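You operate a simulated robot arm through the tools that you are given. There is no shell and no other tool. Be economical: measure what you need, move in short steps, check, and stop when the job is done.

You run a simulated robot arm. Do the job below in one go: nothing can be reset, and whatever is moved stays where it is left.

## Task
Fetch the clean element with the smallest size on its label from the top of the wooden table and stand it on top of the silver motor cover. Put the 20 chamber from the top of the wooden table on the green mat and the 50 chamber on top of the white screen. Put the blue-band cup on the small parts tray. Turn the black dial to 2. Shut the tank lid. Fetch the spare block and set it on the upper shelf of the stud frame. Lift the lid of the spill kit box open. Do these in any order. Set down upright: clean element, blue-band cup.

Only the result counts: the job must be done as asked and must still hold three seconds after the hand-in. Knocking over, shifting, dropping, spilling or breaking anything else fails it. A push-on lid holds only when it is set on centred and level and pressed home; a screw cap is set on level and turned clockwise until tight.

## Robot
A 6-joint arm with a fingered hand on a trunk, on a base that drives. Base frame: it is fixed to the floor where the robot stands at the start and does not move with it; the origin is under the middle of the robot, x ahead of it, y to its left, z up. Lengths are in mm, angles in degrees, forces in N, time in s.
With the tool pointing down near the work surface it reaches from about 260 to 500 mm from the robot's upright axis, wherever it stands. Its first joint turns from -166.0 to 166.0 degrees. Places, roughly: black dial [2200, -400, 900]; blue-band cup (6x6x11 cm) [1600, -400, 900]; chamber [1250, -500, 750]; clean element [500, -250, 750]; green mat (42x24 cm) [-2540, -2860, 800]; lid of the spill kit box [1700, -3600, 700]; motor cover (8x8x8 cm) [800, -400, 800]; small parts tray (13x10x3 cm) [1800, -2800, 900]; spare block [1250, -2750, 1000]; tank lid [1600, -2900, 900]; upper shelf of the stud frame [4000, -300, 800]; white screen (4x4x9 cm) [1200, -500, 800]. Payload 2.3 kg.
Tool frame: the origin (TCP) lies between the finger pads and is the grasp point; the fingertips stand 22 mm ahead of it; z points along the fingers, y is the line along which they close. Largest opening 112 mm; the body of the gripper starts 60 mm behind the TCP. The gripper is a hand of 3 fingers: y runs from the thumb to the fingers, the wrist lies at [0, 0, -218] in the tool frame, and closing takes about 1.5 s.
Orientation is that of the tool frame in the base frame, as [roll, pitch, yaw] about the fixed x, y, z axes, in that order (R = Rz(yaw) Ry(pitch) Rx(roll)). With the fingers straight down and closing along the base's y, the tool's x points along the base's -x, its y along +y and its z along -z.

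## Interface
- The arm moves only by the tool arm_command. Its argument "series" is a list of rows, each an object of numbers (a shift or turn left out is 0, a gripper value left out holds the last): "dx", "dy", "dz": the shift along the tool's x, y, z in mm; "ax", "ay", "az": the turn, a rotation vector about the tool's x, y, z in degrees; "fingers": the opening in per cent of the stroke, from 0 (shut) to 100 (fully open). In form: [{"dx": .., "dy": .., "dz": .., "ax": .., "ay": .., "az": .., "fingers": ..}, ...]. A call has 1 to 8 rows; each row shifts and turns the commanded pose from where the row before left it, along the tool's axes as they then stand. Each row takes 0.2 s and may step no farther than 50 mm and 8.6 degrees from the row before; otherwise, or with a gripper value out of range, the whole call is refused. A pose out of reach is approached as far as the arm can. The call stops where the force on the tool passes 40 N (or 10 N more than at its start, if that is more) or the arm is blocked; 0.2 s more then pass. Each finger travels about 72 mm/s and halts on what it meets, pressing with about 21 N; the grip force reading is that of the motor and also rises with nothing between the fingers. The clock runs only during rows and for 0.2 s after the last one: add rows that do not move to give the fingers time. The reply holds the time, the measured pose of the TCP, the force on the tool along the base axes, the opening and the grip force, in the units named above and with some noise, with the torque about the TCP (base axes, N m) and any sound that the robot's microphone picked up, and new pictures: "views" is both (left out), scene, wrist or none.
- Cameras (640 x 400 px; columns grow to the right, rows downward): "scene" is now at [12.5, 91.2, 1494.2]; the picture's right is [-0.54, -0.84, 0.00], its down [-0.51, 0.33, -0.79] and it looks along [0.67, -0.43, -0.61] (base axes); focal length 248 px, centre (320, 200). "wrist" rides on the gripper at [66, 3, -80] in the tool frame; the picture's right is [-0.05, 1.00, 0.00], its down [-0.77, -0.04, -0.64] and it looks along [-0.64, -0.03, 0.77] (tool axes); focal length 275 px, centre (320, 200). There is no depth. A picture from a camera that has moved, and an enlarged one, comes with that camera's place and axes in the base frame and with its lens.
- slide_trunk(by): slides the trunk up (or, below 0, down) by that many mm; the arm and the scene camera ride with it, the base frame stays. It gives what a move gives, with no picture.
- roll_base(legs): drives the robot by 1 to 6 legs, each [ahead, left, turn to the left] in mm, mm and degrees, along the robot's own axes; the way and the turn of a leg run together, so that a leg with both is an arc; at most 1500 mm and 180 degrees a leg. The arm and the cameras ride along, it lands a little off, and it stops where it bumps. It gives what a move gives, and a new picture of the scene camera.
- preshape(shape): the hand has 3 fingers and takes this shape, open, in about a second: jaw (thumb against the fingers, like two jaws); tri (thumb and two fingers); tip (a fingertip pinch); poke (one finger out to press); point (the index stretched); flat (the hand flat); cup (the hand cupped); fist (a fist). The gripper value then closes the fingers along that shape, each until it touches; the sizes above hold for jaw. It gives what a move gives, with no picture.
- aim_head(pan, tilt): turns the head with the scene camera to pan (to the left, within 155 degrees either way) and tilt (down, from -29 to 69), counted from straight ahead of the robot. It gives what a move gives, and a new picture of the scene camera.
- close_up(camera, box): a new picture of the part [left, top, right, bottom] of that camera's present view, enlarged. The clock stands still meanwhile.
- hand_in(): hands the job in; it is judged then, once.

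Go step by step. Nothing tells you exact positions but the pictures and the camera data: compare them with the known pose of the tool, close in by small moves and look again before you grip or let go. The budget is 196 turns and 260 pictures, counting those below and the enlarged ones. Unless the task says otherwise, let go and move clear before handing in.

The tools are called as name(argument=value, ...) on one line, values as JSON. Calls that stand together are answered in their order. arm_command: Moves the arm, as the interface text tells. Its arguments: {"type":"object","properties":{"series":{"type":"array","items":{"type":"object","properties":{"dx":{"type":"number"},"dy":{"type":"number"},"dz":{"type":"number"},"ax":{"type":"number"},"ay":{"type":"number"},"az":{"type":"number"},"fingers":{"type":"number"}}}},"views":{"type":"string","enum":["both","scene","wrist","none"]}},"required":["series"]} The other tools are called the same way: slide_trunk (by) slides the trunk up or down; preshape (shape) gives the hand a shape; roll_base (legs) drives the base; aim_head (pan, tilt) turns the head that bears the scene camera; close_up (camera, box) takes an enlarged picture of a part of a camera's view; hand_in () hands the job in.

At the start:

```text
clock: 0.0
tcp_pos: [243.1, -202.5, 1084.6]
tcp_rot: [-179.9, 0.0, 180.0]
force: [-0.3, -0.5, -0.2]
ft_torque: [-0.02, 0.01, 0.01]
finger_gap: 111.9
finger_force: 0.1
shape: jaw
trunk travel left (down, up): [-407.0, 183.0]
robot x, y, heading: [-3.2, -1.1, 0.0]
head pan, tilt: [-32.8, 37.5]
```

scene: 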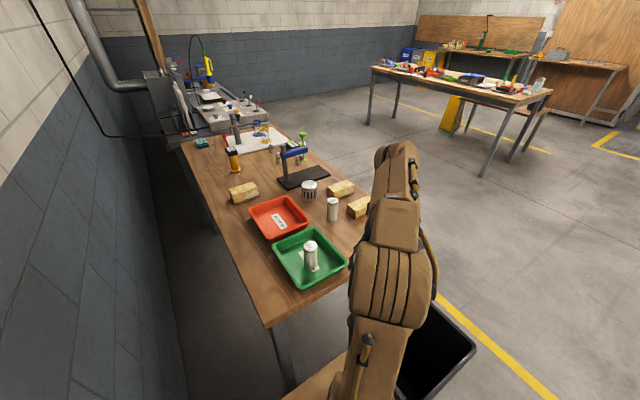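
wrist: 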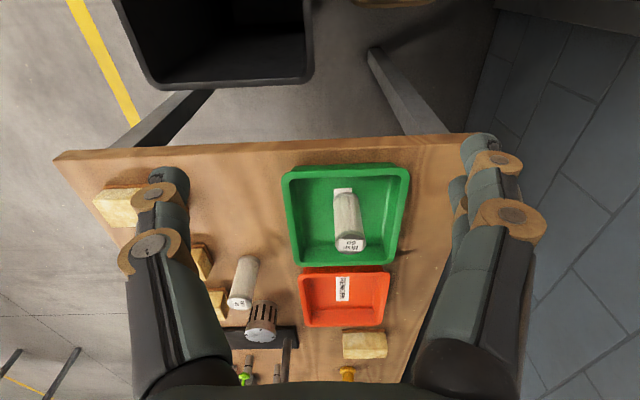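

I see the wooden table ahead with trays, cylinders (elements/chambers) and more tables beyond. I'll look closer at the items first.

close_up(camera="scene", box=[180, 100, 380, 300])

close_up(camera="wrist", box=[180, 150, 440, 400])

close_up(camera="scene", box=[140, 30, 320, 180])

close_up(camera="scene", box=[360, 10, 640, 160])

```text
2.00 times, centred on (280, 200) of scene
camera zoom: at [12.5, 91.2, 1494.2], right [-0.54, -0.84, 0.0], down [-0.51, 0.33, -0.79], along [0.67, -0.43, -0.61], focal length 496 px, centre (400, 200)
```

zoom: 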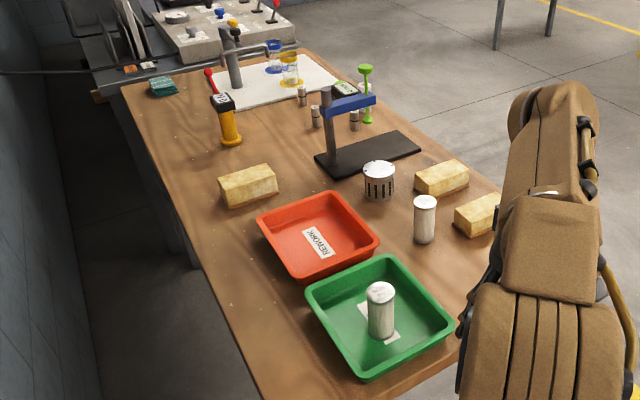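

```text
1.60 times, centred on (310, 275) of wrist
camera zoom: at [177.2, -199.7, 1163.7], right [0.05, 1.0, 0.0], down [0.77, -0.04, 0.64], along [0.64, -0.03, -0.77], focal length 440 px, centre (336, 80)
```

zoom: 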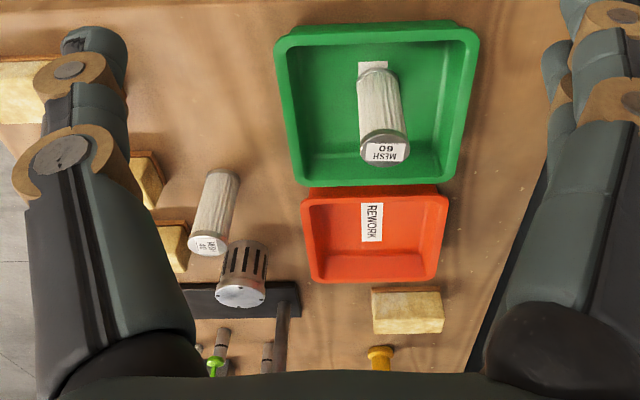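

```text
2.67 times, centred on (230, 105) of scene
camera zoom: at [12.5, 91.2, 1494.2], right [-0.54, -0.84, 0.0], down [-0.51, 0.33, -0.79], along [0.67, -0.43, -0.61], focal length 661 px, centre (560, 453)
```

zoom: 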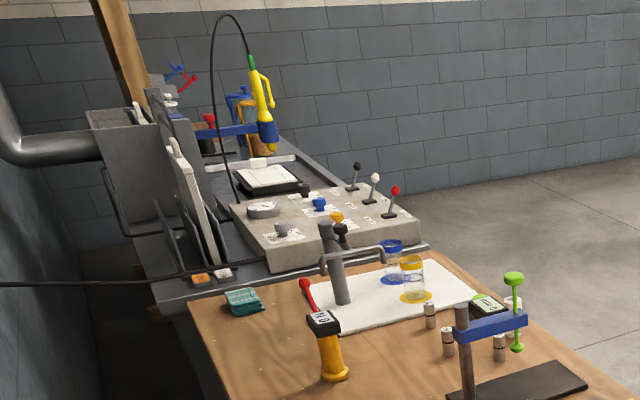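

```text
2.29 times, centred on (500, 85) of scene
camera zoom: at [12.5, 91.2, 1494.2], right [-0.54, -0.84, 0.0], down [-0.51, 0.33, -0.79], along [0.67, -0.43, -0.61], focal length 566 px, centre (-91, 463)
```

zoom: 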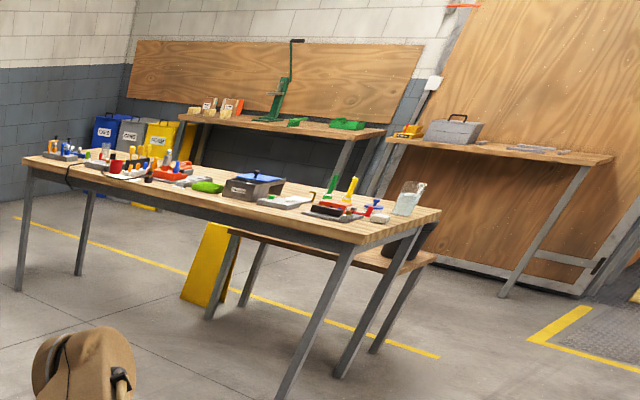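

The table holds a mesh element in the green tray and another beside it. I'll look at labels and the surroundings before driving.

close_up(camera="scene", box=[270, 180, 350, 280])

close_up(camera="wrist", box=[220, 180, 380, 330])

aim_head(pan=-80, tilt=45)

aim_head(pan=0, tilt=50)

```text
4.00 times, centred on (310, 230) of scene
camera zoom: at [12.5, 91.2, 1494.2], right [-0.54, -0.84, 0.0], down [-0.51, 0.33, -0.79], along [0.67, -0.43, -0.61], focal length 991 px, centre (360, 80)
```

zoom: 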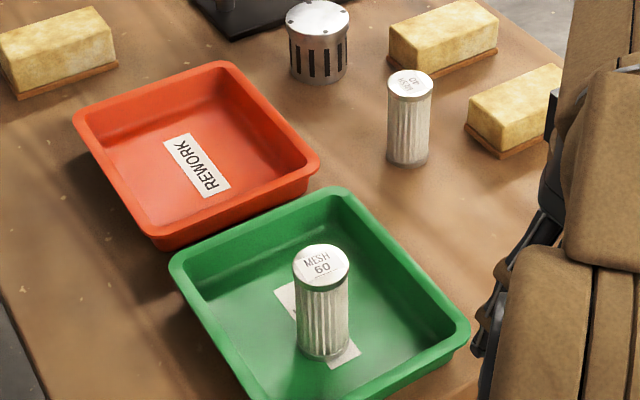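

```text
2.67 times, centred on (300, 255) of wrist
camera zoom: at [177.2, -199.7, 1163.7], right [0.05, 1.0, 0.0], down [0.77, -0.04, 0.64], along [0.64, -0.03, -0.77], focal length 734 px, centre (373, 53)
```

zoom: 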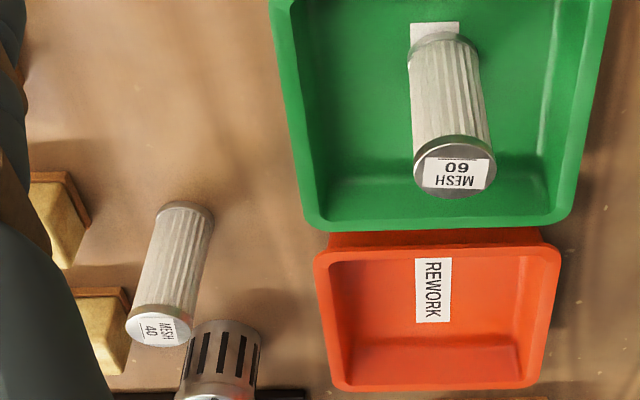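

```text
clock: 1.1
tcp_pos: [244.0, -203.2, 1083.9]
tcp_rot: [179.9, 0.0, 179.9]
force: [-0.4, -0.2, 0.0]
ft_torque: [0.01, -0.02, 0.02]
finger_gap: 111.8
finger_force: 0.1
shape: jaw
trunk travel left (down, up): [-407.0, 183.0]
robot x, y, heading: [1.1, 0.8, 0.0]
head pan, tilt: [-80.0, 45.0]
camera scene: at [-46.1, 58.1, 1483.2], right [-0.98, -0.17, 0.0], down [-0.12, 0.7, -0.71], along [0.12, -0.7, -0.71], focal length 248 px, centre (320, 200)
```

scene: 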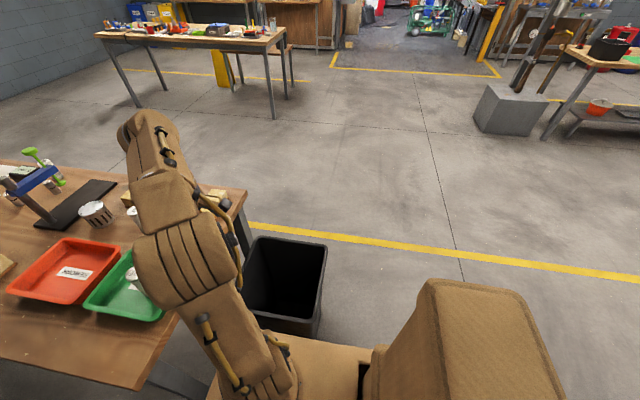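

```text
clock: 2.7
tcp_pos: [245.0, -203.0, 1082.4]
tcp_rot: [-179.9, -0.1, 180.0]
force: [-0.5, 0.5, 1.1]
ft_torque: [0.0, -0.02, -0.01]
finger_gap: 111.9
finger_force: 0.1
shape: jaw
trunk travel left (down, up): [-407.0, 183.0]
robot x, y, heading: [-1.1, -2.3, -0.1]
head pan, tilt: [0.0, 50.0]
camera scene: at [16.7, 138.1, 1476.3], right [0.0, -1.0, 0.0], down [-0.77, 0.0, -0.64], along [0.64, 0.0, -0.77], focal length 248 px, centre (320, 200)
```

scene: 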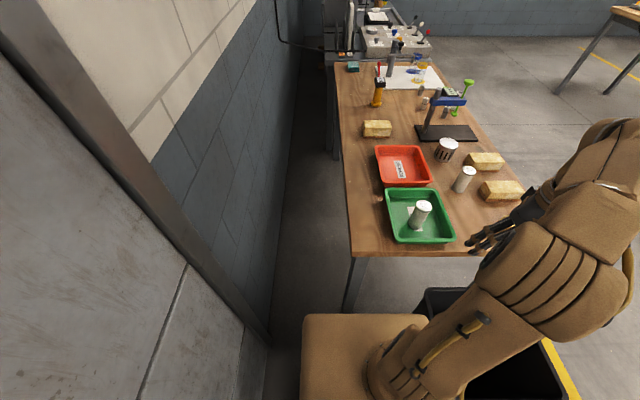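

I'm checking whether the two elements differ in cleanness and the tray's label, and the small things in the back.

close_up(camera="scene", box=[400, 160, 480, 235])

close_up(camera="wrist", box=[220, 250, 290, 320])

close_up(camera="scene", box=[340, 50, 490, 150])

close_up(camera="scene", box=[300, 0, 450, 100])

```text
5.33 times, centred on (440, 198) of scene
camera zoom: at [16.7, 138.1, 1476.3], right [0.0, -1.0, 0.0], down [-0.77, 0.0, -0.64], along [0.64, 0.0, -0.77], focal length 1322 px, centre (-320, 213)
```

zoom: 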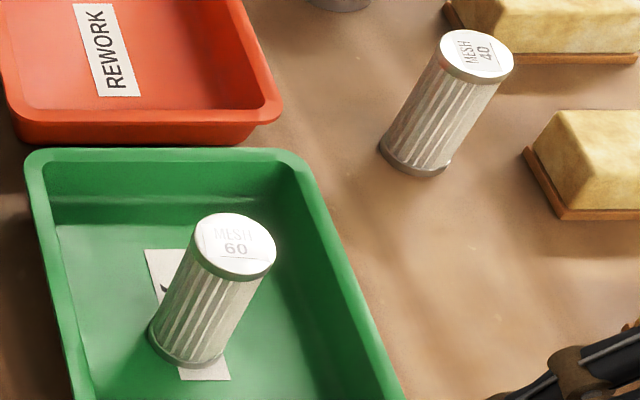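

```text
5.71 times, centred on (255, 285) of wrist
camera zoom: at [177.2, -199.7, 1163.7], right [0.05, 1.0, 0.0], down [0.77, -0.04, 0.64], along [0.64, -0.03, -0.77], focal length 1573 px, centre (691, -286)
```

zoom: 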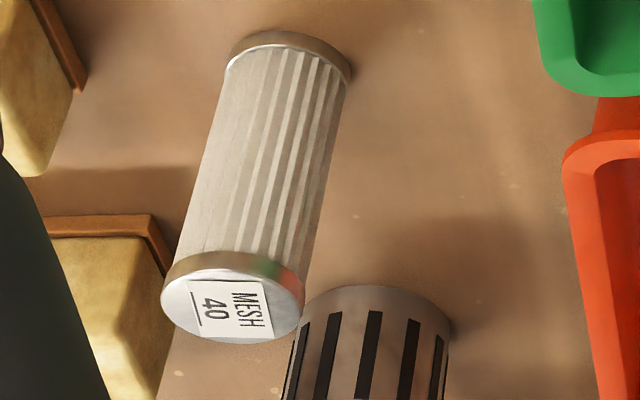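

```text
4.00 times, centred on (415, 100) of scene
camera zoom: at [16.7, 138.1, 1476.3], right [0.0, -1.0, 0.0], down [-0.77, 0.0, -0.64], along [0.64, 0.0, -0.77], focal length 991 px, centre (-60, 600)
```

zoom: 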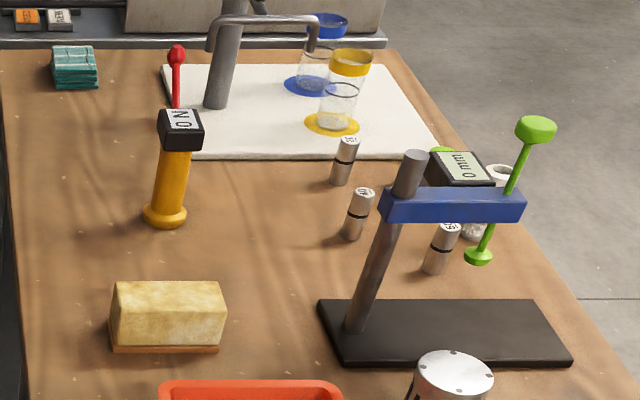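

```text
4.00 times, centred on (375, 50) of scene
camera zoom: at [16.7, 138.1, 1476.3], right [0.0, -1.0, 0.0], down [-0.77, 0.0, -0.64], along [0.64, 0.0, -0.77], focal length 991 px, centre (100, 800)
```

zoom: 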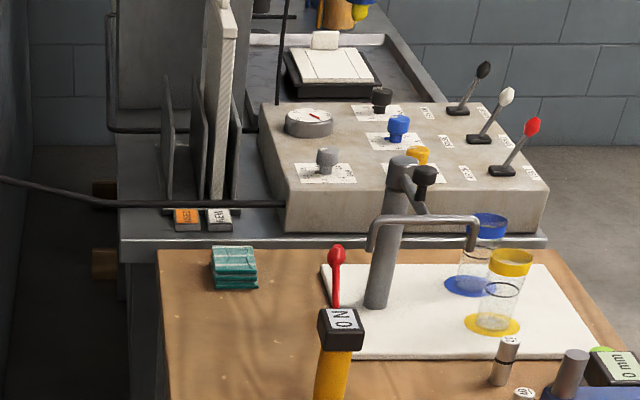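

Before driving I check what's behind the robot and to its right.

aim_head(pan=-150, tilt=35)

aim_head(pan=-70, tilt=69)

```text
clock: 5.0
tcp_pos: [244.3, -201.7, 1084.0]
tcp_rot: [-179.9, 0.0, 179.9]
force: [0.3, -0.7, -1.2]
ft_torque: [0.02, 0.0, 0.01]
finger_gap: 111.8
finger_force: 0.0
shape: jaw
trunk travel left (down, up): [-407.0, 183.0]
robot x, y, heading: [0.9, 2.3, -0.1]
head pan, tilt: [-150.0, 35.0]
camera scene: at [-136.5, 94.1, 1498.0], right [-0.5, 0.87, 0.0], down [0.5, 0.29, -0.82], along [-0.71, -0.41, -0.57], focal length 248 px, centre (320, 200)
```

scene: 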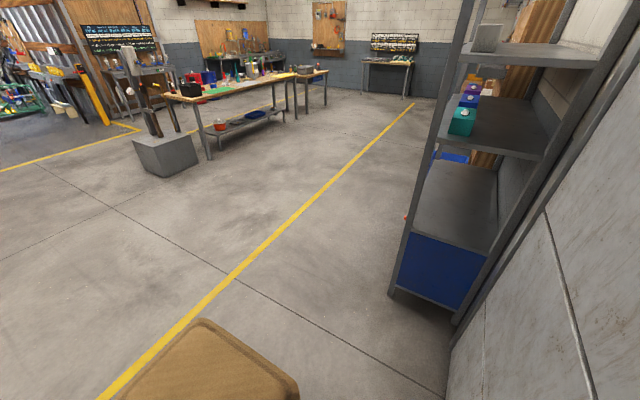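

```text
clock: 6.6
tcp_pos: [242.6, -200.7, 1082.2]
tcp_rot: [-179.9, 0.0, 179.9]
force: [0.6, 0.9, 0.2]
ft_torque: [-0.01, 0.0, -0.01]
finger_gap: 111.8
finger_force: 0.0
shape: jaw
trunk travel left (down, up): [-407.0, 183.0]
robot x, y, heading: [0.5, -2.7, 0.0]
head pan, tilt: [-70.0, 68.8]
camera scene: at [-41.2, 85.6, 1454.3], right [-0.94, -0.34, 0.0], down [-0.32, 0.88, -0.36], along [0.12, -0.34, -0.93], focal length 248 px, centre (320, 200)
```

scene: 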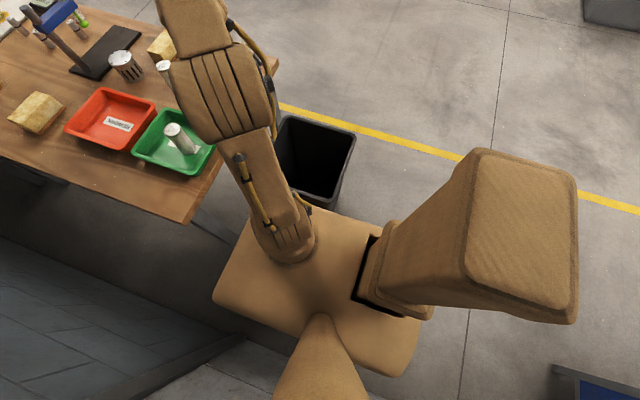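

The path back and around the bin is clear. I drive round to the aisle side of the table and face it.

roll_base(legs=[[-450, 0, 0], [0, -1150, 0], [1150, 0, 0], [0, 0, 90]])

aim_head(pan=0, tilt=45)

```text
clock: 24.0
tcp_pos: [893.8, -921.1, 1083.1]
tcp_rot: [-179.9, -0.1, -90.5]
force: [-0.6, -0.1, 0.0]
ft_torque: [-0.01, -0.03, 0.01]
finger_gap: 111.7
finger_force: 0.1
shape: jaw
trunk travel left (down, up): [-407.0, 183.0]
robot x, y, heading: [687.8, -1163.9, 89.6]
head pan, tilt: [-70.0, 68.8]
camera scene: at [601.3, -1205.6, 1454.3], right [0.34, -0.94, 0.0], down [-0.88, -0.31, -0.36], along [0.34, 0.12, -0.93], focal length 248 px, centre (320, 200)
```

scene: 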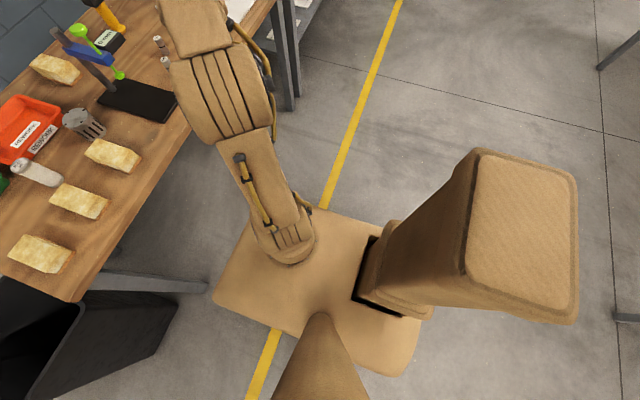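

```text
clock: 25.4
tcp_pos: [894.4, -919.8, 1083.0]
tcp_rot: [-179.9, 0.0, -90.4]
force: [-0.6, -0.2, -0.3]
ft_torque: [0.0, -0.03, -0.04]
finger_gap: 112.0
finger_force: 0.0
shape: jaw
trunk travel left (down, up): [-407.0, 183.0]
robot x, y, heading: [690.8, -1159.8, 89.6]
head pan, tilt: [0.0, 45.0]
camera scene: at [549.3, -1143.0, 1483.2], right [1.0, -0.01, 0.0], down [-0.01, -0.71, -0.71], along [0.01, 0.71, -0.71], focal length 248 px, centre (320, 200)
```

scene: 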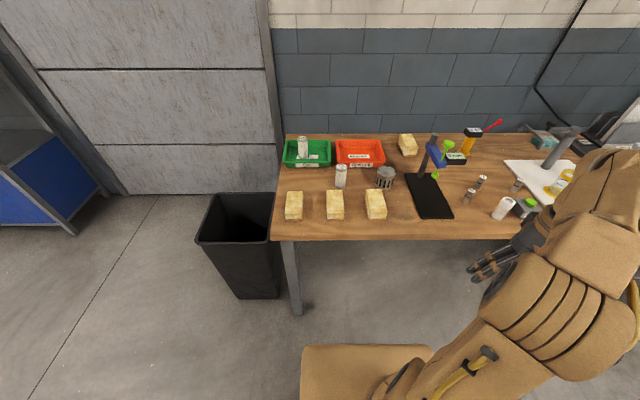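

close_up(camera="scene", box=[270, 120, 430, 220])

close_up(camera="scene", box=[400, 120, 560, 220])

close_up(camera="scene", box=[290, 130, 340, 170])

close_up(camera="scene", box=[460, 165, 540, 225])

```text
4.00 times, centred on (350, 170) of scene
camera zoom: at [549.3, -1143.0, 1483.2], right [1.0, -0.01, 0.0], down [-0.01, -0.71, -0.71], along [0.01, 0.71, -0.71], focal length 991 px, centre (200, 320)
```

zoom: 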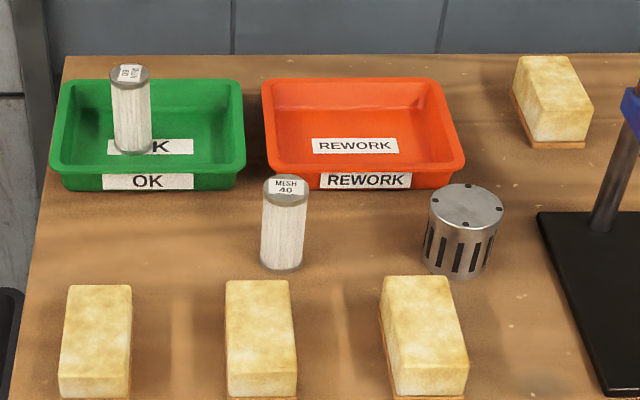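

```text
4.00 times, centred on (480, 170) of scene
camera zoom: at [549.3, -1143.0, 1483.2], right [1.0, -0.01, 0.0], down [-0.01, -0.71, -0.71], along [0.01, 0.71, -0.71], focal length 991 px, centre (-320, 320)
```

zoom: 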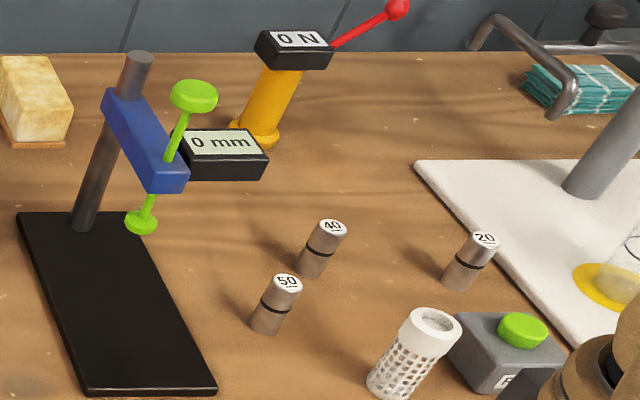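

```text
10.00 times, centred on (315, 150) of scene
camera zoom: at [549.3, -1143.0, 1483.2], right [1.0, -0.01, 0.0], down [-0.01, -0.71, -0.71], along [0.01, 0.71, -0.71], focal length 2478 px, centre (370, 700)
```

zoom: 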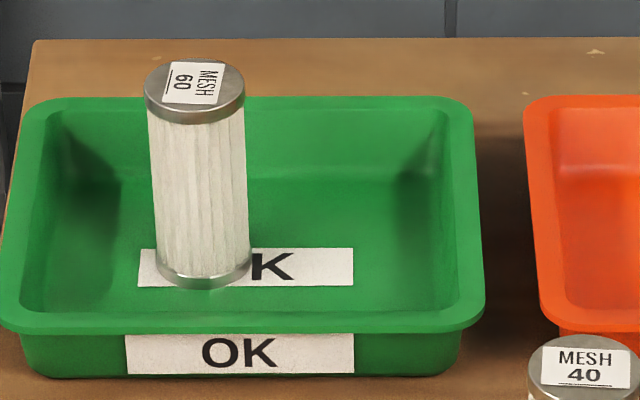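

```text
6.67 times, centred on (500, 195) of scene
camera zoom: at [549.3, -1143.0, 1483.2], right [1.0, -0.01, 0.0], down [-0.01, -0.71, -0.71], along [0.01, 0.71, -0.71], focal length 1652 px, centre (-880, 233)
```

zoom: 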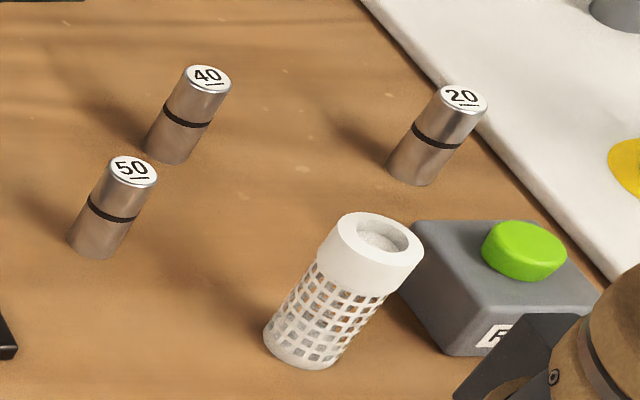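

Labels are clear: MESH 40 stands free, the chambers are 50, 40 and 20, and the white screen stands near the front edge. I drive up to the table.

roll_base(legs=[[250, 0, 0]])

arm_command(series=[{"dx": 0}], views="wrist")

```text
clock: 27.2
tcp_pos: [896.5, -669.5, 1083.4]
tcp_rot: [-179.9, 0.0, -90.6]
force: [0.0, 0.6, -0.7]
ft_torque: [-0.01, 0.0, 0.0]
finger_gap: 111.7
finger_force: 0.2
shape: jaw
trunk travel left (down, up): [-407.0, 183.0]
robot x, y, heading: [696.0, -915.1, 89.6]
head pan, tilt: [0.0, 45.0]
camera scene: at [551.3, -891.1, 1483.2], right [1.0, -0.01, 0.0], down [-0.01, -0.71, -0.71], along [0.01, 0.71, -0.71], focal length 248 px, centre (320, 200)
```

scene: 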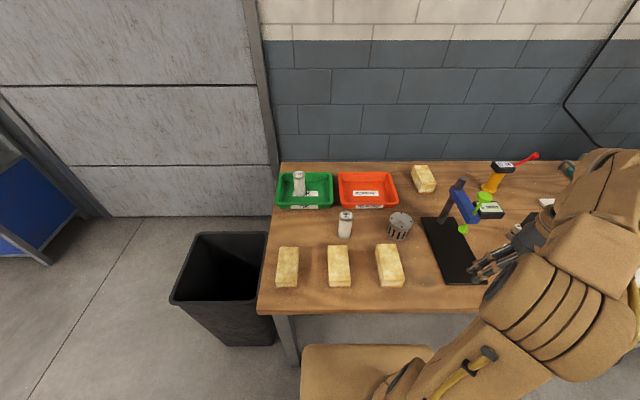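

```text
clock: 27.6
tcp_pos: [897.1, -668.8, 1083.8]
tcp_rot: [-179.9, 0.0, -90.6]
force: [-0.2, -0.5, -0.2]
ft_torque: [0.02, -0.01, 0.0]
finger_gap: 111.9
finger_force: 0.1
shape: jaw
trunk travel left (down, up): [-407.0, 183.0]
robot x, y, heading: [691.0, -908.7, 89.6]
head pan, tilt: [0.0, 45.0]
camera wrist: at [892.6, -736.2, 1163.7], right [-1.0, 0.06, 0.0], down [0.04, 0.77, 0.64], along [0.04, 0.64, -0.77], focal length 275 px, centre (320, 200)
```

wrist: 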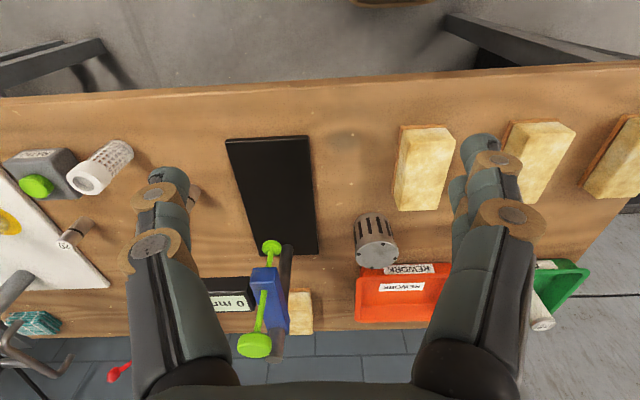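

Element 40 is near (647, −343), cover near (834, −336). I move the hand above the element.

arm_command(series=[{"dx": -38, "dy": 31}, {"dx": -38, "dy": 31}, {"dx": -38, "dy": 31}, {"dx": -38, "dy": 31}, {"dx": -38, "dy": 31}, {"dx": -38, "dy": 31}, {"dx": -38, "dy": 31}, {"dx": -38, "dy": 31}], views="both")

```text
clock: 29.4
tcp_pos: [626.5, -461.5, 1037.4]
tcp_rot: [180.0, 0.2, -90.8]
force: [-0.1, 0.0, -0.6]
ft_torque: [0.04, 0.0, -0.03]
finger_gap: 111.9
finger_force: 0.1
shape: jaw
out of reach, approached as far as the arm can: row 5, 6, 7, 8
trunk travel left (down, up): [-407.0, 183.0]
robot x, y, heading: [694.5, -910.6, 89.6]
head pan, tilt: [0.0, 45.0]
camera scene: at [550.5, -891.7, 1483.1], right [1.0, -0.01, 0.0], down [-0.01, -0.71, -0.71], along [0.01, 0.71, -0.71], focal length 248 px, centre (320, 200)
camera wrist: at [622.5, -528.6, 1117.5], right [-1.0, 0.06, 0.0], down [0.05, 0.77, 0.64], along [0.04, 0.64, -0.77], focal length 275 px, centre (320, 200)
```

scene: 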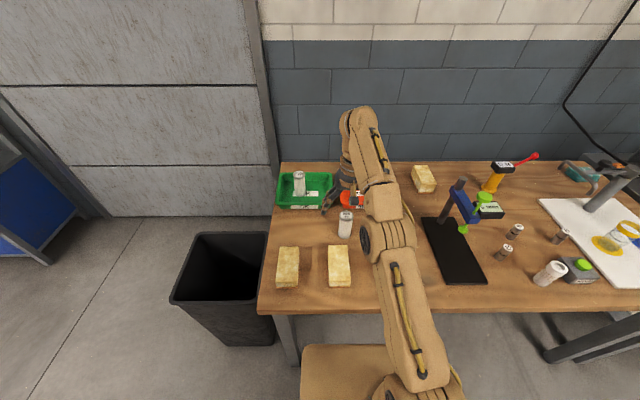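
wrist: 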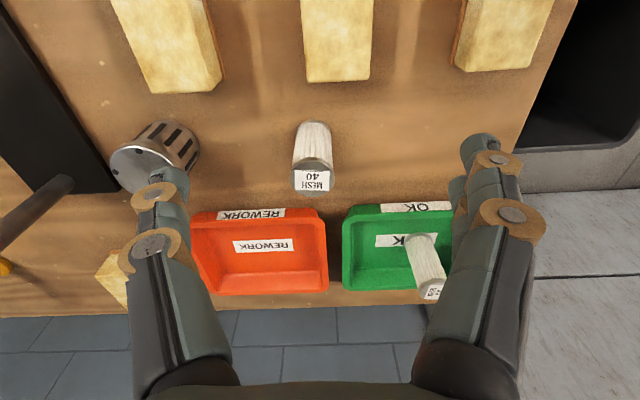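

The arm runs out of reach at this height, so I lower the trunk and look at how the base sits against the table.

slide_trunk(by=-80)

aim_head(pan=-20, tilt=69)

```text
clock: 30.6
tcp_pos: [628.2, -461.8, 957.7]
tcp_rot: [179.8, 0.2, -90.6]
force: [0.2, 0.1, -0.2]
ft_torque: [0.01, -0.01, -0.01]
finger_gap: 111.8
finger_force: 0.1
shape: jaw
trunk travel left (down, up): [-327.0, 263.0]
robot x, y, heading: [693.6, -910.2, 89.6]
head pan, tilt: [0.0, 45.0]
```

```text
clock: 31.4
tcp_pos: [628.1, -462.0, 957.6]
tcp_rot: [179.9, 0.3, -90.7]
force: [0.0, -0.5, 0.4]
ft_torque: [0.0, 0.03, -0.01]
finger_gap: 112.0
finger_force: 0.1
shape: jaw
trunk travel left (down, up): [-327.0, 263.0]
robot x, y, heading: [691.4, -909.4, 89.4]
head pan, tilt: [-20.0, 68.8]
camera scene: at [570.1, -920.8, 1374.4], right [0.94, -0.35, 0.0], down [-0.33, -0.87, -0.36], along [0.13, 0.34, -0.93], focal length 248 px, centre (320, 200)
```

scene: 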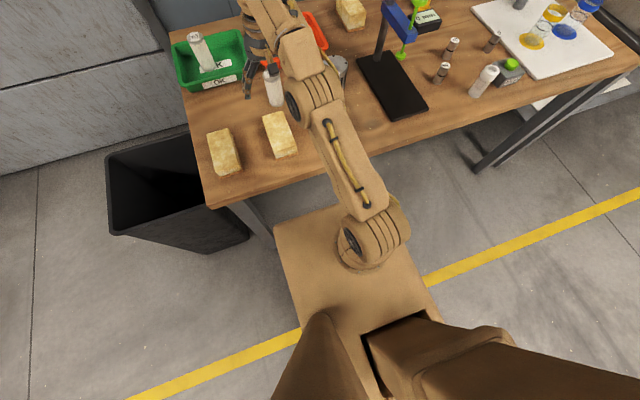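

The arm's axis sits front-right on the slab; reach grows lower down relative to the shoulder. I raise the trunk again and lower the tool instead.

slide_trunk(by=130)

arm_command(series=[{"dz": 40}, {"dz": 40}, {"dz": 30}, {"dx": -30}, {"dx": -30}, {"dx": -30}], views="wrist")

```text
clock: 33.0
tcp_pos: [627.8, -461.6, 1088.5]
tcp_rot: [179.9, 0.2, -90.6]
force: [0.7, 0.2, 0.1]
ft_torque: [-0.01, 0.02, -0.01]
finger_gap: 111.9
finger_force: 0.0
shape: jaw
trunk travel left (down, up): [-457.0, 133.0]
robot x, y, heading: [693.7, -914.6, 89.4]
head pan, tilt: [-20.0, 68.8]
```

```text
clock: 34.4
tcp_pos: [627.1, -421.5, 977.5]
tcp_rot: [179.8, 0.3, -90.7]
force: [-0.1, 0.2, -0.5]
ft_torque: [-0.04, 0.01, -0.04]
finger_gap: 111.9
finger_force: 0.2
shape: jaw
out of reach, approached as far as the arm can: row 5, 6
trunk travel left (down, up): [-457.0, 133.0]
robot x, y, heading: [694.9, -911.4, 89.3]
head pan, tilt: [-20.0, 68.8]
camera wrist: at [622.7, -488.1, 1057.3], right [-1.0, 0.06, 0.0], down [0.05, 0.77, 0.64], along [0.04, 0.64, -0.77], focal length 275 px, centre (320, 200)
```

wrist: 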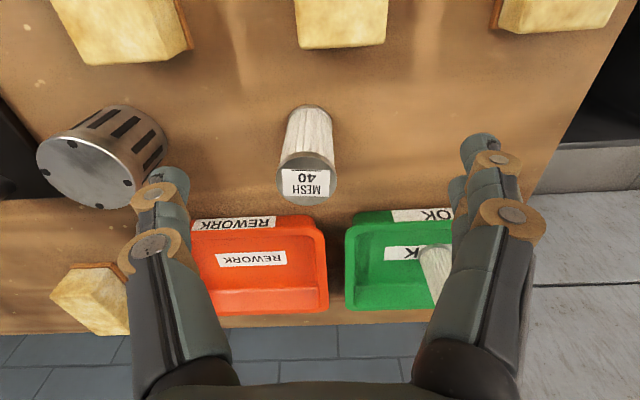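

arm_command(series=[{"dz": 35, "dy": -14}, {"dz": 35}, {"dx": -30}, {"dx": -35}], views="both")

```text
clock: 35.4
tcp_pos: [640.1, -410.5, 904.0]
tcp_rot: [179.9, 0.3, -90.6]
force: [-0.6, 0.0, -0.3]
ft_torque: [0.02, 0.0, 0.01]
finger_gap: 112.0
finger_force: 0.0
shape: jaw
out of reach, approached as far as the arm can: row 3, 4
trunk travel left (down, up): [-457.0, 133.0]
robot x, y, heading: [691.5, -910.3, 89.5]
head pan, tilt: [-20.0, 68.8]
camera scene: at [570.0, -920.6, 1504.3], right [0.94, -0.35, 0.0], down [-0.33, -0.87, -0.36], along [0.13, 0.34, -0.93], focal length 248 px, centre (320, 200)
camera wrist: at [635.8, -477.1, 985.0], right [-1.0, 0.06, 0.0], down [0.05, 0.77, 0.64], along [0.04, 0.64, -0.77], focal length 275 px, centre (320, 200)
```

scene: 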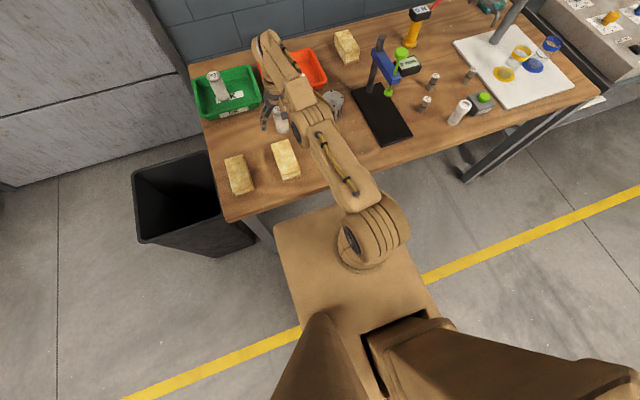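
wrist: 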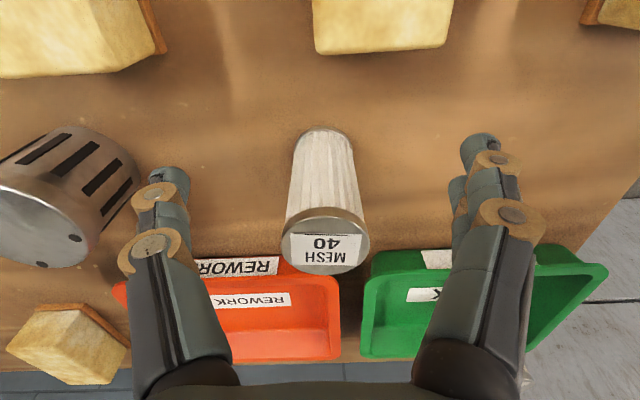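

I test how far the arm reaches to the right, to pin down where its upright axis is.

arm_command(series=[{"dz": -20, "dx": 5}, {"dy": -45}, {"dy": -45}, {"dy": -45}, {"dx": -30}, {"dx": -30}, {"dx": -30}], views="none")

```text
clock: 37.0
tcp_pos: [768.0, -416.0, 925.0]
tcp_rot: [-180.0, 0.3, -90.7]
force: [-1.4, -0.1, -0.3]
ft_torque: [0.04, 0.05, 0.03]
finger_gap: 111.9
finger_force: 0.0
shape: jaw
out of reach, approached as far as the arm can: row 2, 4, 5, 6, 7
trunk travel left (down, up): [-457.0, 133.0]
robot x, y, heading: [691.3, -912.2, 89.3]
head pan, tilt: [-20.0, 68.8]
```

The axis is the robot's centre with 500 reach, so I'll stand sideways to get closer: retract, back off, turn right to heading 0 and slide left to the edge.

arm_command(series=[{"dx": 45}, {"dx": 45}, {"dx": 45, "dz": -20}, {"dx": 45, "dz": -20}, {"dz": -40}, {"dz": -40}], views="none")

roll_base(legs=[[-150, 0, 0], [0, 0, -89.4], [0, 190, 0]])

aim_head(pan=60, tilt=66)

```text
clock: 38.4
tcp_pos: [770.8, -435.8, 1018.2]
tcp_rot: [179.8, 0.2, -90.6]
force: [0.2, 0.9, 0.1]
ft_torque: [-0.01, 0.01, -0.02]
finger_gap: 111.7
finger_force: 0.0
shape: jaw
out of reach, approached as far as the arm can: row 1, 2, 3, 4, 5, 6
trunk travel left (down, up): [-457.0, 133.0]
robot x, y, heading: [693.3, -911.7, 89.3]
head pan, tilt: [-20.0, 68.8]
```

```text
clock: 44.7
tcp_pos: [1167.4, -941.9, 1017.8]
tcp_rot: [179.8, 0.3, -179.9]
force: [0.0, 0.2, -0.3]
ft_torque: [0.0, 0.03, 0.0]
finger_gap: 111.6
finger_force: 0.0
shape: jaw
trunk travel left (down, up): [-457.0, 133.0]
robot x, y, heading: [694.0, -870.6, 0.4]
head pan, tilt: [-20.0, 68.8]
camera scene: at [681.1, -749.9, 1504.2], right [-0.34, -0.94, 0.0], down [-0.88, 0.31, -0.36], along [0.34, -0.12, -0.93], focal length 248 px, centre (320, 200)
```

scene: 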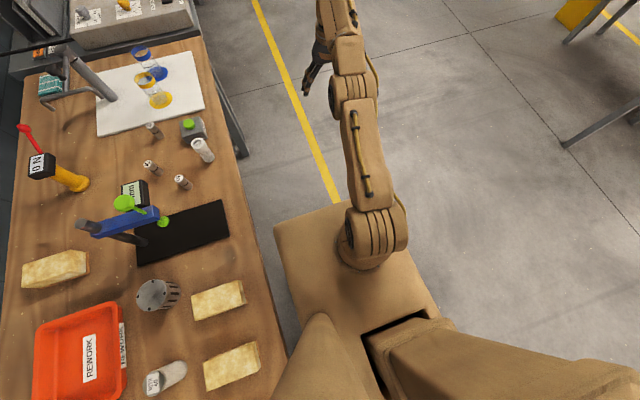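

```text
clock: 46.3
tcp_pos: [1168.9, -943.3, 1018.2]
tcp_rot: [179.8, 0.3, -179.9]
force: [-0.4, 0.0, 0.7]
ft_torque: [0.02, 0.01, -0.02]
finger_gap: 111.8
finger_force: 0.1
shape: jaw
trunk travel left (down, up): [-457.0, 133.0]
robot x, y, heading: [689.5, -868.9, 0.4]
head pan, tilt: [60.0, 66.0]
camera scene: at [658.0, -680.5, 1507.1], right [0.87, -0.5, 0.0], down [-0.45, -0.79, -0.41], along [0.2, 0.35, -0.91], focal length 248 px, centre (320, 200)
```

scene: 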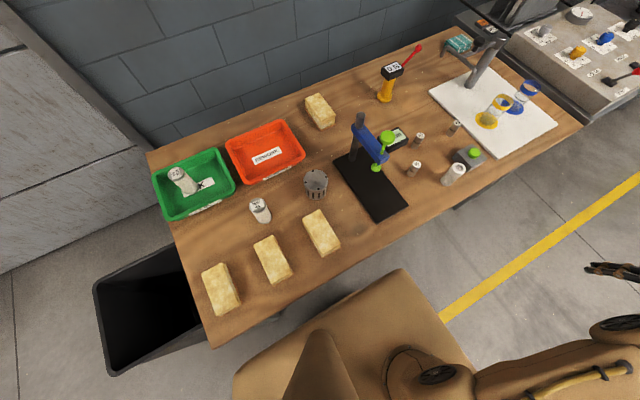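

roll_base(legs=[[0, 60, -0.4]])

```text
clock: 47.2
tcp_pos: [1168.2, -884.8, 1018.8]
tcp_rot: [179.9, 0.3, 179.9]
force: [0.8, 0.8, -0.7]
ft_torque: [-0.01, -0.03, -0.03]
finger_gap: 112.1
finger_force: 0.0
shape: jaw
trunk travel left (down, up): [-457.0, 133.0]
robot x, y, heading: [690.3, -810.0, 0.2]
head pan, tilt: [60.0, 66.0]
camera scene: at [659.0, -617.7, 1506.9], right [0.87, -0.5, 0.0], down [-0.46, -0.79, -0.41], along [0.2, 0.35, -0.91], focal length 248 px, centre (320, 200)
```

scene: 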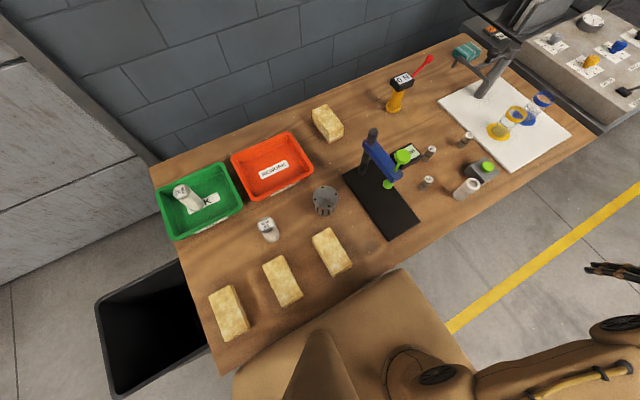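

Now close enough. I swing the hand left over the table, turning it so the fingers close along x.

arm_command(series=[{"dx": 21, "dy": 40.6, "az": -6}, {"dx": 16.6, "dy": 42.6, "az": -6}, {"dx": 12.1, "dy": 44.1, "az": -6}, {"dx": 7.4, "dy": 45.1, "az": -6}, {"dx": 2.7, "dy": 45.6, "az": -6}, {"dx": -2.1, "dy": 45.7, "az": -6}, {"dx": -6.9, "dy": 45.2, "az": -6}, {"dx": -11.6, "dy": 44.2, "az": -6}], views="none")

arm_command(series=[{"dx": 15.5, "dy": 47.1, "az": -6}, {"dx": 10.5, "dy": 48.5, "az": -6}, {"dx": 5.4, "dy": 49.3, "az": -6}, {"dx": 0.2, "dy": 49.6, "az": -6}, {"dx": -5, "dy": 49.4, "az": -6}, {"dx": -10.1, "dy": 48.6, "az": -6}, {"dx": -15.1, "dy": 47.2, "az": -6}, {"dx": -20, "dy": 45.4}], views="wrist")

```text
clock: 49.0
tcp_pos: [998.5, -557.7, 1019.9]
tcp_rot: [-179.9, 0.3, -132.1]
force: [0.4, 0.1, -0.3]
ft_torque: [-0.03, -0.03, -0.02]
finger_gap: 112.0
finger_force: 0.1
shape: jaw
trunk travel left (down, up): [-457.0, 133.0]
robot x, y, heading: [694.3, -810.4, -0.2]
head pan, tilt: [60.0, 66.0]
```

```text
clock: 50.8
tcp_pos: [635.5, -400.1, 1016.1]
tcp_rot: [-179.7, 0.0, -90.2]
force: [0.0, 0.1, 0.5]
ft_torque: [0.0, 0.0, 0.0]
finger_gap: 112.0
finger_force: 0.0
shape: jaw
trunk travel left (down, up): [-457.0, 133.0]
robot x, y, heading: [687.5, -808.4, 0.2]
head pan, tilt: [60.0, 66.0]
camera wrist: at [631.0, -466.0, 1095.8], right [-1.0, 0.05, -0.01], down [0.03, 0.77, 0.64], along [0.04, 0.63, -0.77], focal length 275 px, centre (320, 200)
```

wrist: 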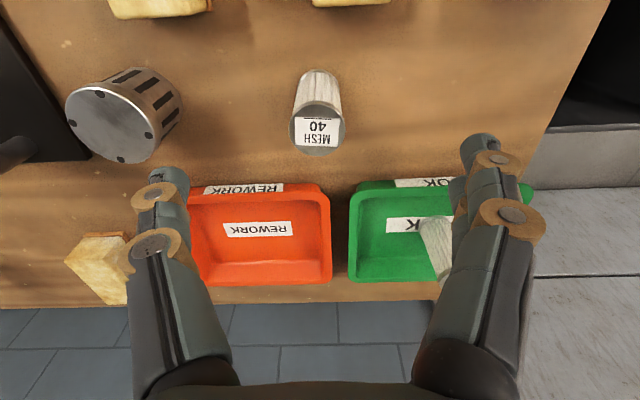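

arm_command(series=[{"dx": -36, "dy": -4}, {"dz": 45}, {"dz": 45}, {"dx": 0}], views="wrist")

```text
clock: 51.8
tcp_pos: [641.2, -395.8, 918.4]
tcp_rot: [-179.8, 0.1, -90.2]
force: [0.5, 0.2, -1.2]
ft_torque: [0.0, 0.03, -0.03]
finger_gap: 111.7
finger_force: 0.1
shape: jaw
out of reach, approached as far as the arm can: row 1
trunk travel left (down, up): [-457.0, 133.0]
robot x, y, heading: [691.7, -810.6, 0.2]
head pan, tilt: [60.0, 66.0]
camera wrist: at [638.2, -462.4, 998.1], right [-1.0, 0.05, 0.0], down [0.04, 0.77, 0.64], along [0.04, 0.64, -0.77], focal length 275 px, centre (320, 200)
```

wrist: 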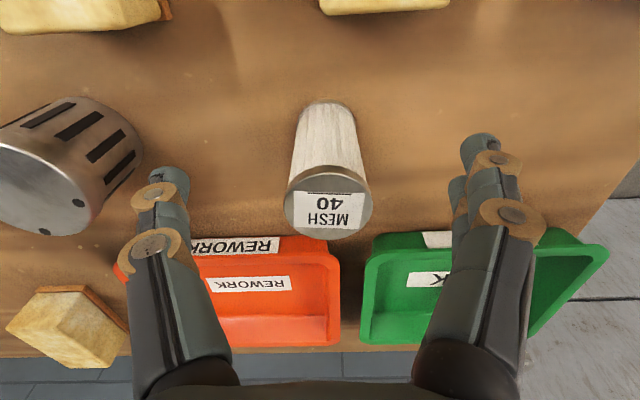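

arm_command(series=[{"dx": -15}, {"dx": -15}], views="none")

```text
clock: 52.4
tcp_pos: [645.3, -379.5, 918.4]
tcp_rot: [-179.8, 0.1, -90.2]
force: [0.3, 0.1, 0.5]
ft_torque: [-0.03, 0.01, 0.02]
finger_gap: 111.5
finger_force: 0.0
shape: jaw
out of reach, approached as far as the arm can: row 2
trunk travel left (down, up): [-457.0, 133.0]
robot x, y, heading: [691.1, -811.5, 0.2]
head pan, tilt: [60.0, 66.0]
```

Reach grows as the tool gets lower relative to the shoulder, so I raise the trunk fully, then go forward and down onto the element.

slide_trunk(by=125)

arm_command(series=[{"dz": 45}, {"dz": 45}, {"dz": 30}, {"dx": -16, "dy": 4}, {"dx": 0}], views="wrist")

```text
clock: 54.0
tcp_pos: [647.1, -379.4, 1043.1]
tcp_rot: [-179.7, 0.2, -90.1]
force: [-0.8, -0.5, 0.9]
ft_torque: [0.0, 0.01, 0.02]
finger_gap: 112.2
finger_force: 0.0
shape: jaw
trunk travel left (down, up): [-582.0, 8.0]
robot x, y, heading: [690.9, -806.6, -0.3]
head pan, tilt: [60.0, 66.0]
```

```text
clock: 55.2
tcp_pos: [645.1, -385.1, 926.4]
tcp_rot: [-179.8, 0.1, -90.2]
force: [0.5, -0.7, -0.1]
ft_torque: [0.0, -0.02, 0.01]
finger_gap: 111.7
finger_force: 0.0
shape: jaw
out of reach, approached as far as the arm can: row 3, 4
trunk travel left (down, up): [-582.0, 8.0]
robot x, y, heading: [687.0, -810.9, 0.1]
head pan, tilt: [60.0, 66.0]
camera wrist: at [640.5, -451.5, 1007.3], right [-1.0, 0.05, 0.0], down [0.04, 0.77, 0.64], along [0.04, 0.64, -0.77], focal length 275 px, centre (320, 200)
```

wrist: 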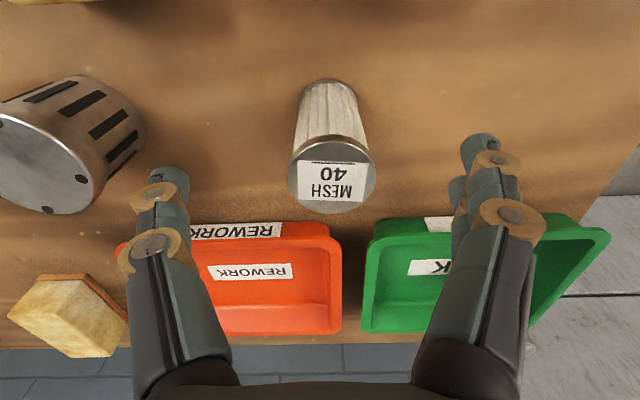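

Tilting the fingers 20° forward gains reach. I tilt, then come over the element.

arm_command(series=[{"ay": -6.7}, {"ay": -6.7}, {"ay": -6.6}, {"dx": -19.7, "dz": 7.2, "dy": 4}, {"dx": 0}], views="wrist")

```text
clock: 56.4
tcp_pos: [641.3, -362.6, 925.8]
tcp_rot: [-179.7, 20.2, -90.1]
force: [-0.2, 0.1, -0.6]
ft_torque: [0.0, -0.03, 0.0]
finger_gap: 111.7
finger_force: 0.0
shape: jaw
trunk travel left (down, up): [-582.0, 8.0]
robot x, y, heading: [693.3, -812.6, 0.2]
head pan, tilt: [60.0, 66.0]
camera wrist: at [636.9, -453.1, 979.1], right [-1.0, 0.05, 0.01], down [0.03, 0.5, 0.86], along [0.04, 0.86, -0.51], focal length 275 px, centre (320, 200)
```

wrist: 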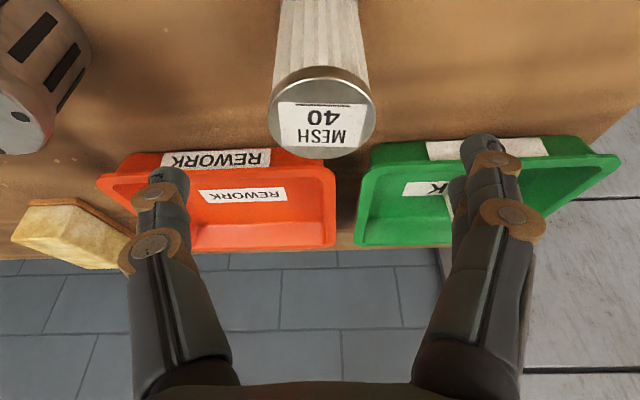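

arm_command(series=[{"dx": 13, "dz": 35.7}, {"dx": 13, "dz": 35.7}, {"dx": 0}], views="both")

```text
clock: 57.2
tcp_pos: [641.9, -362.6, 851.1]
tcp_rot: [-179.7, 20.2, -90.0]
force: [-0.8, -0.3, 0.2]
ft_torque: [0.02, 0.03, 0.0]
finger_gap: 111.9
finger_force: 0.0
shape: jaw
trunk travel left (down, up): [-582.0, 8.0]
robot x, y, heading: [690.1, -809.3, 0.1]
head pan, tilt: [60.0, 66.0]
camera scene: at [658.8, -619.2, 1632.1], right [0.87, -0.5, 0.0], down [-0.46, -0.79, -0.41], along [0.2, 0.35, -0.91], focal length 248 px, centre (320, 200)
camera wrist: at [637.9, -452.4, 903.8], right [-1.0, 0.05, 0.01], down [0.03, 0.5, 0.86], along [0.04, 0.86, -0.51], focal length 275 px, centre (320, 200)
```

scene: 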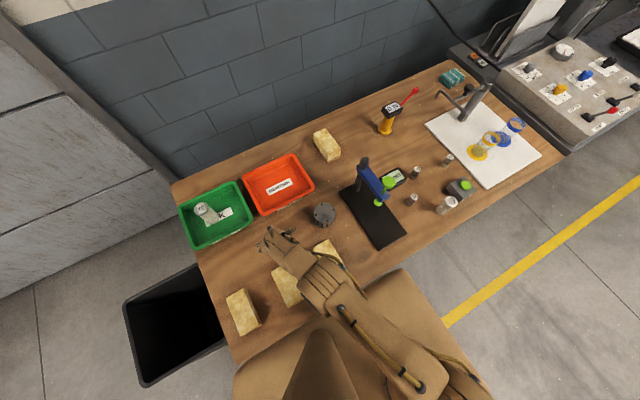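
wrist: 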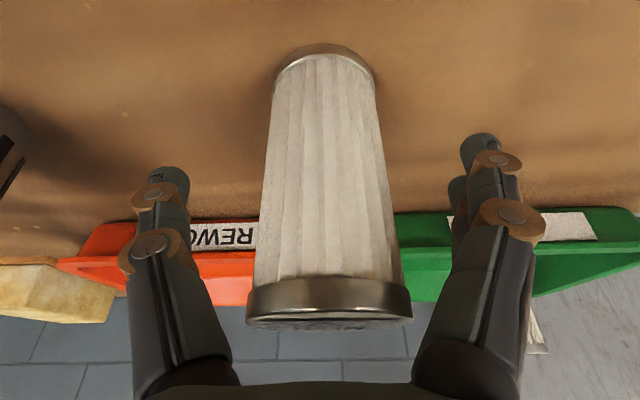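

The element is centred between the fingers. I close the grip.

arm_command(series=[{"fingers": 0}, {"fingers": 0}, {"fingers": 0}, {"fingers": 0}, {"fingers": 0}, {"fingers": 0}, {"fingers": 0}, {"fingers": 0}], views="none")

arm_command(series=[{"dx": -10, "dz": -28}, {"dx": -13, "dz": -35.7}, {"dx": -13, "dz": -35.7}], views="both")

```text
clock: 59.0
tcp_pos: [642.5, -362.2, 851.3]
tcp_rot: [-179.7, 20.1, -90.2]
force: [0.2, 0.3, 0.7]
ft_torque: [0.01, 0.01, 0.02]
finger_gap: 26.4
finger_force: 21.1
shape: jaw
trunk travel left (down, up): [-582.0, 8.0]
robot x, y, heading: [687.2, -813.4, -0.2]
head pan, tilt: [60.0, 66.0]
```

```text
clock: 59.8
tcp_pos: [642.1, -362.4, 956.4]
tcp_rot: [-179.7, 20.2, -90.1]
force: [-0.9, 0.2, -0.3]
ft_torque: [-0.01, 0.0, 0.01]
finger_gap: 14.0
finger_force: 21.5
shape: jaw
trunk travel left (down, up): [-582.0, 8.0]
robot x, y, heading: [689.8, -809.0, -0.1]
head pan, tilt: [60.0, 66.0]
camera scene: at [658.9, -619.7, 1632.1], right [0.87, -0.5, 0.0], down [-0.46, -0.79, -0.41], along [0.2, 0.35, -0.91], focal length 248 px, centre (320, 200)
camera wrist: at [638.8, -452.6, 1010.3], right [-1.0, 0.05, 0.01], down [0.03, 0.5, 0.86], along [0.03, 0.86, -0.51], focal length 275 px, centre (320, 200)
```

scene: 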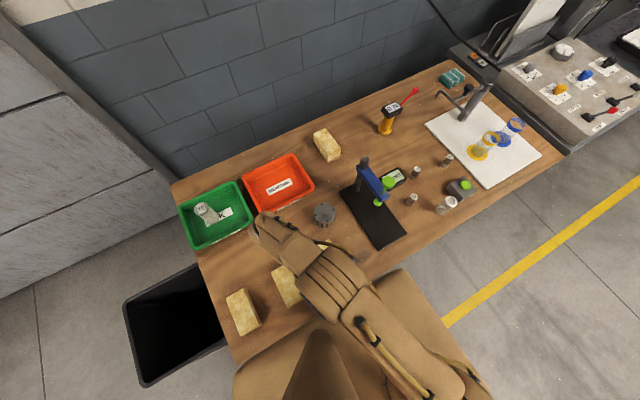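
wrist: 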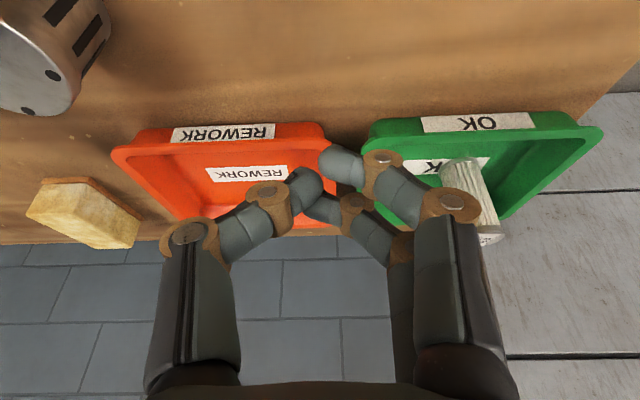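

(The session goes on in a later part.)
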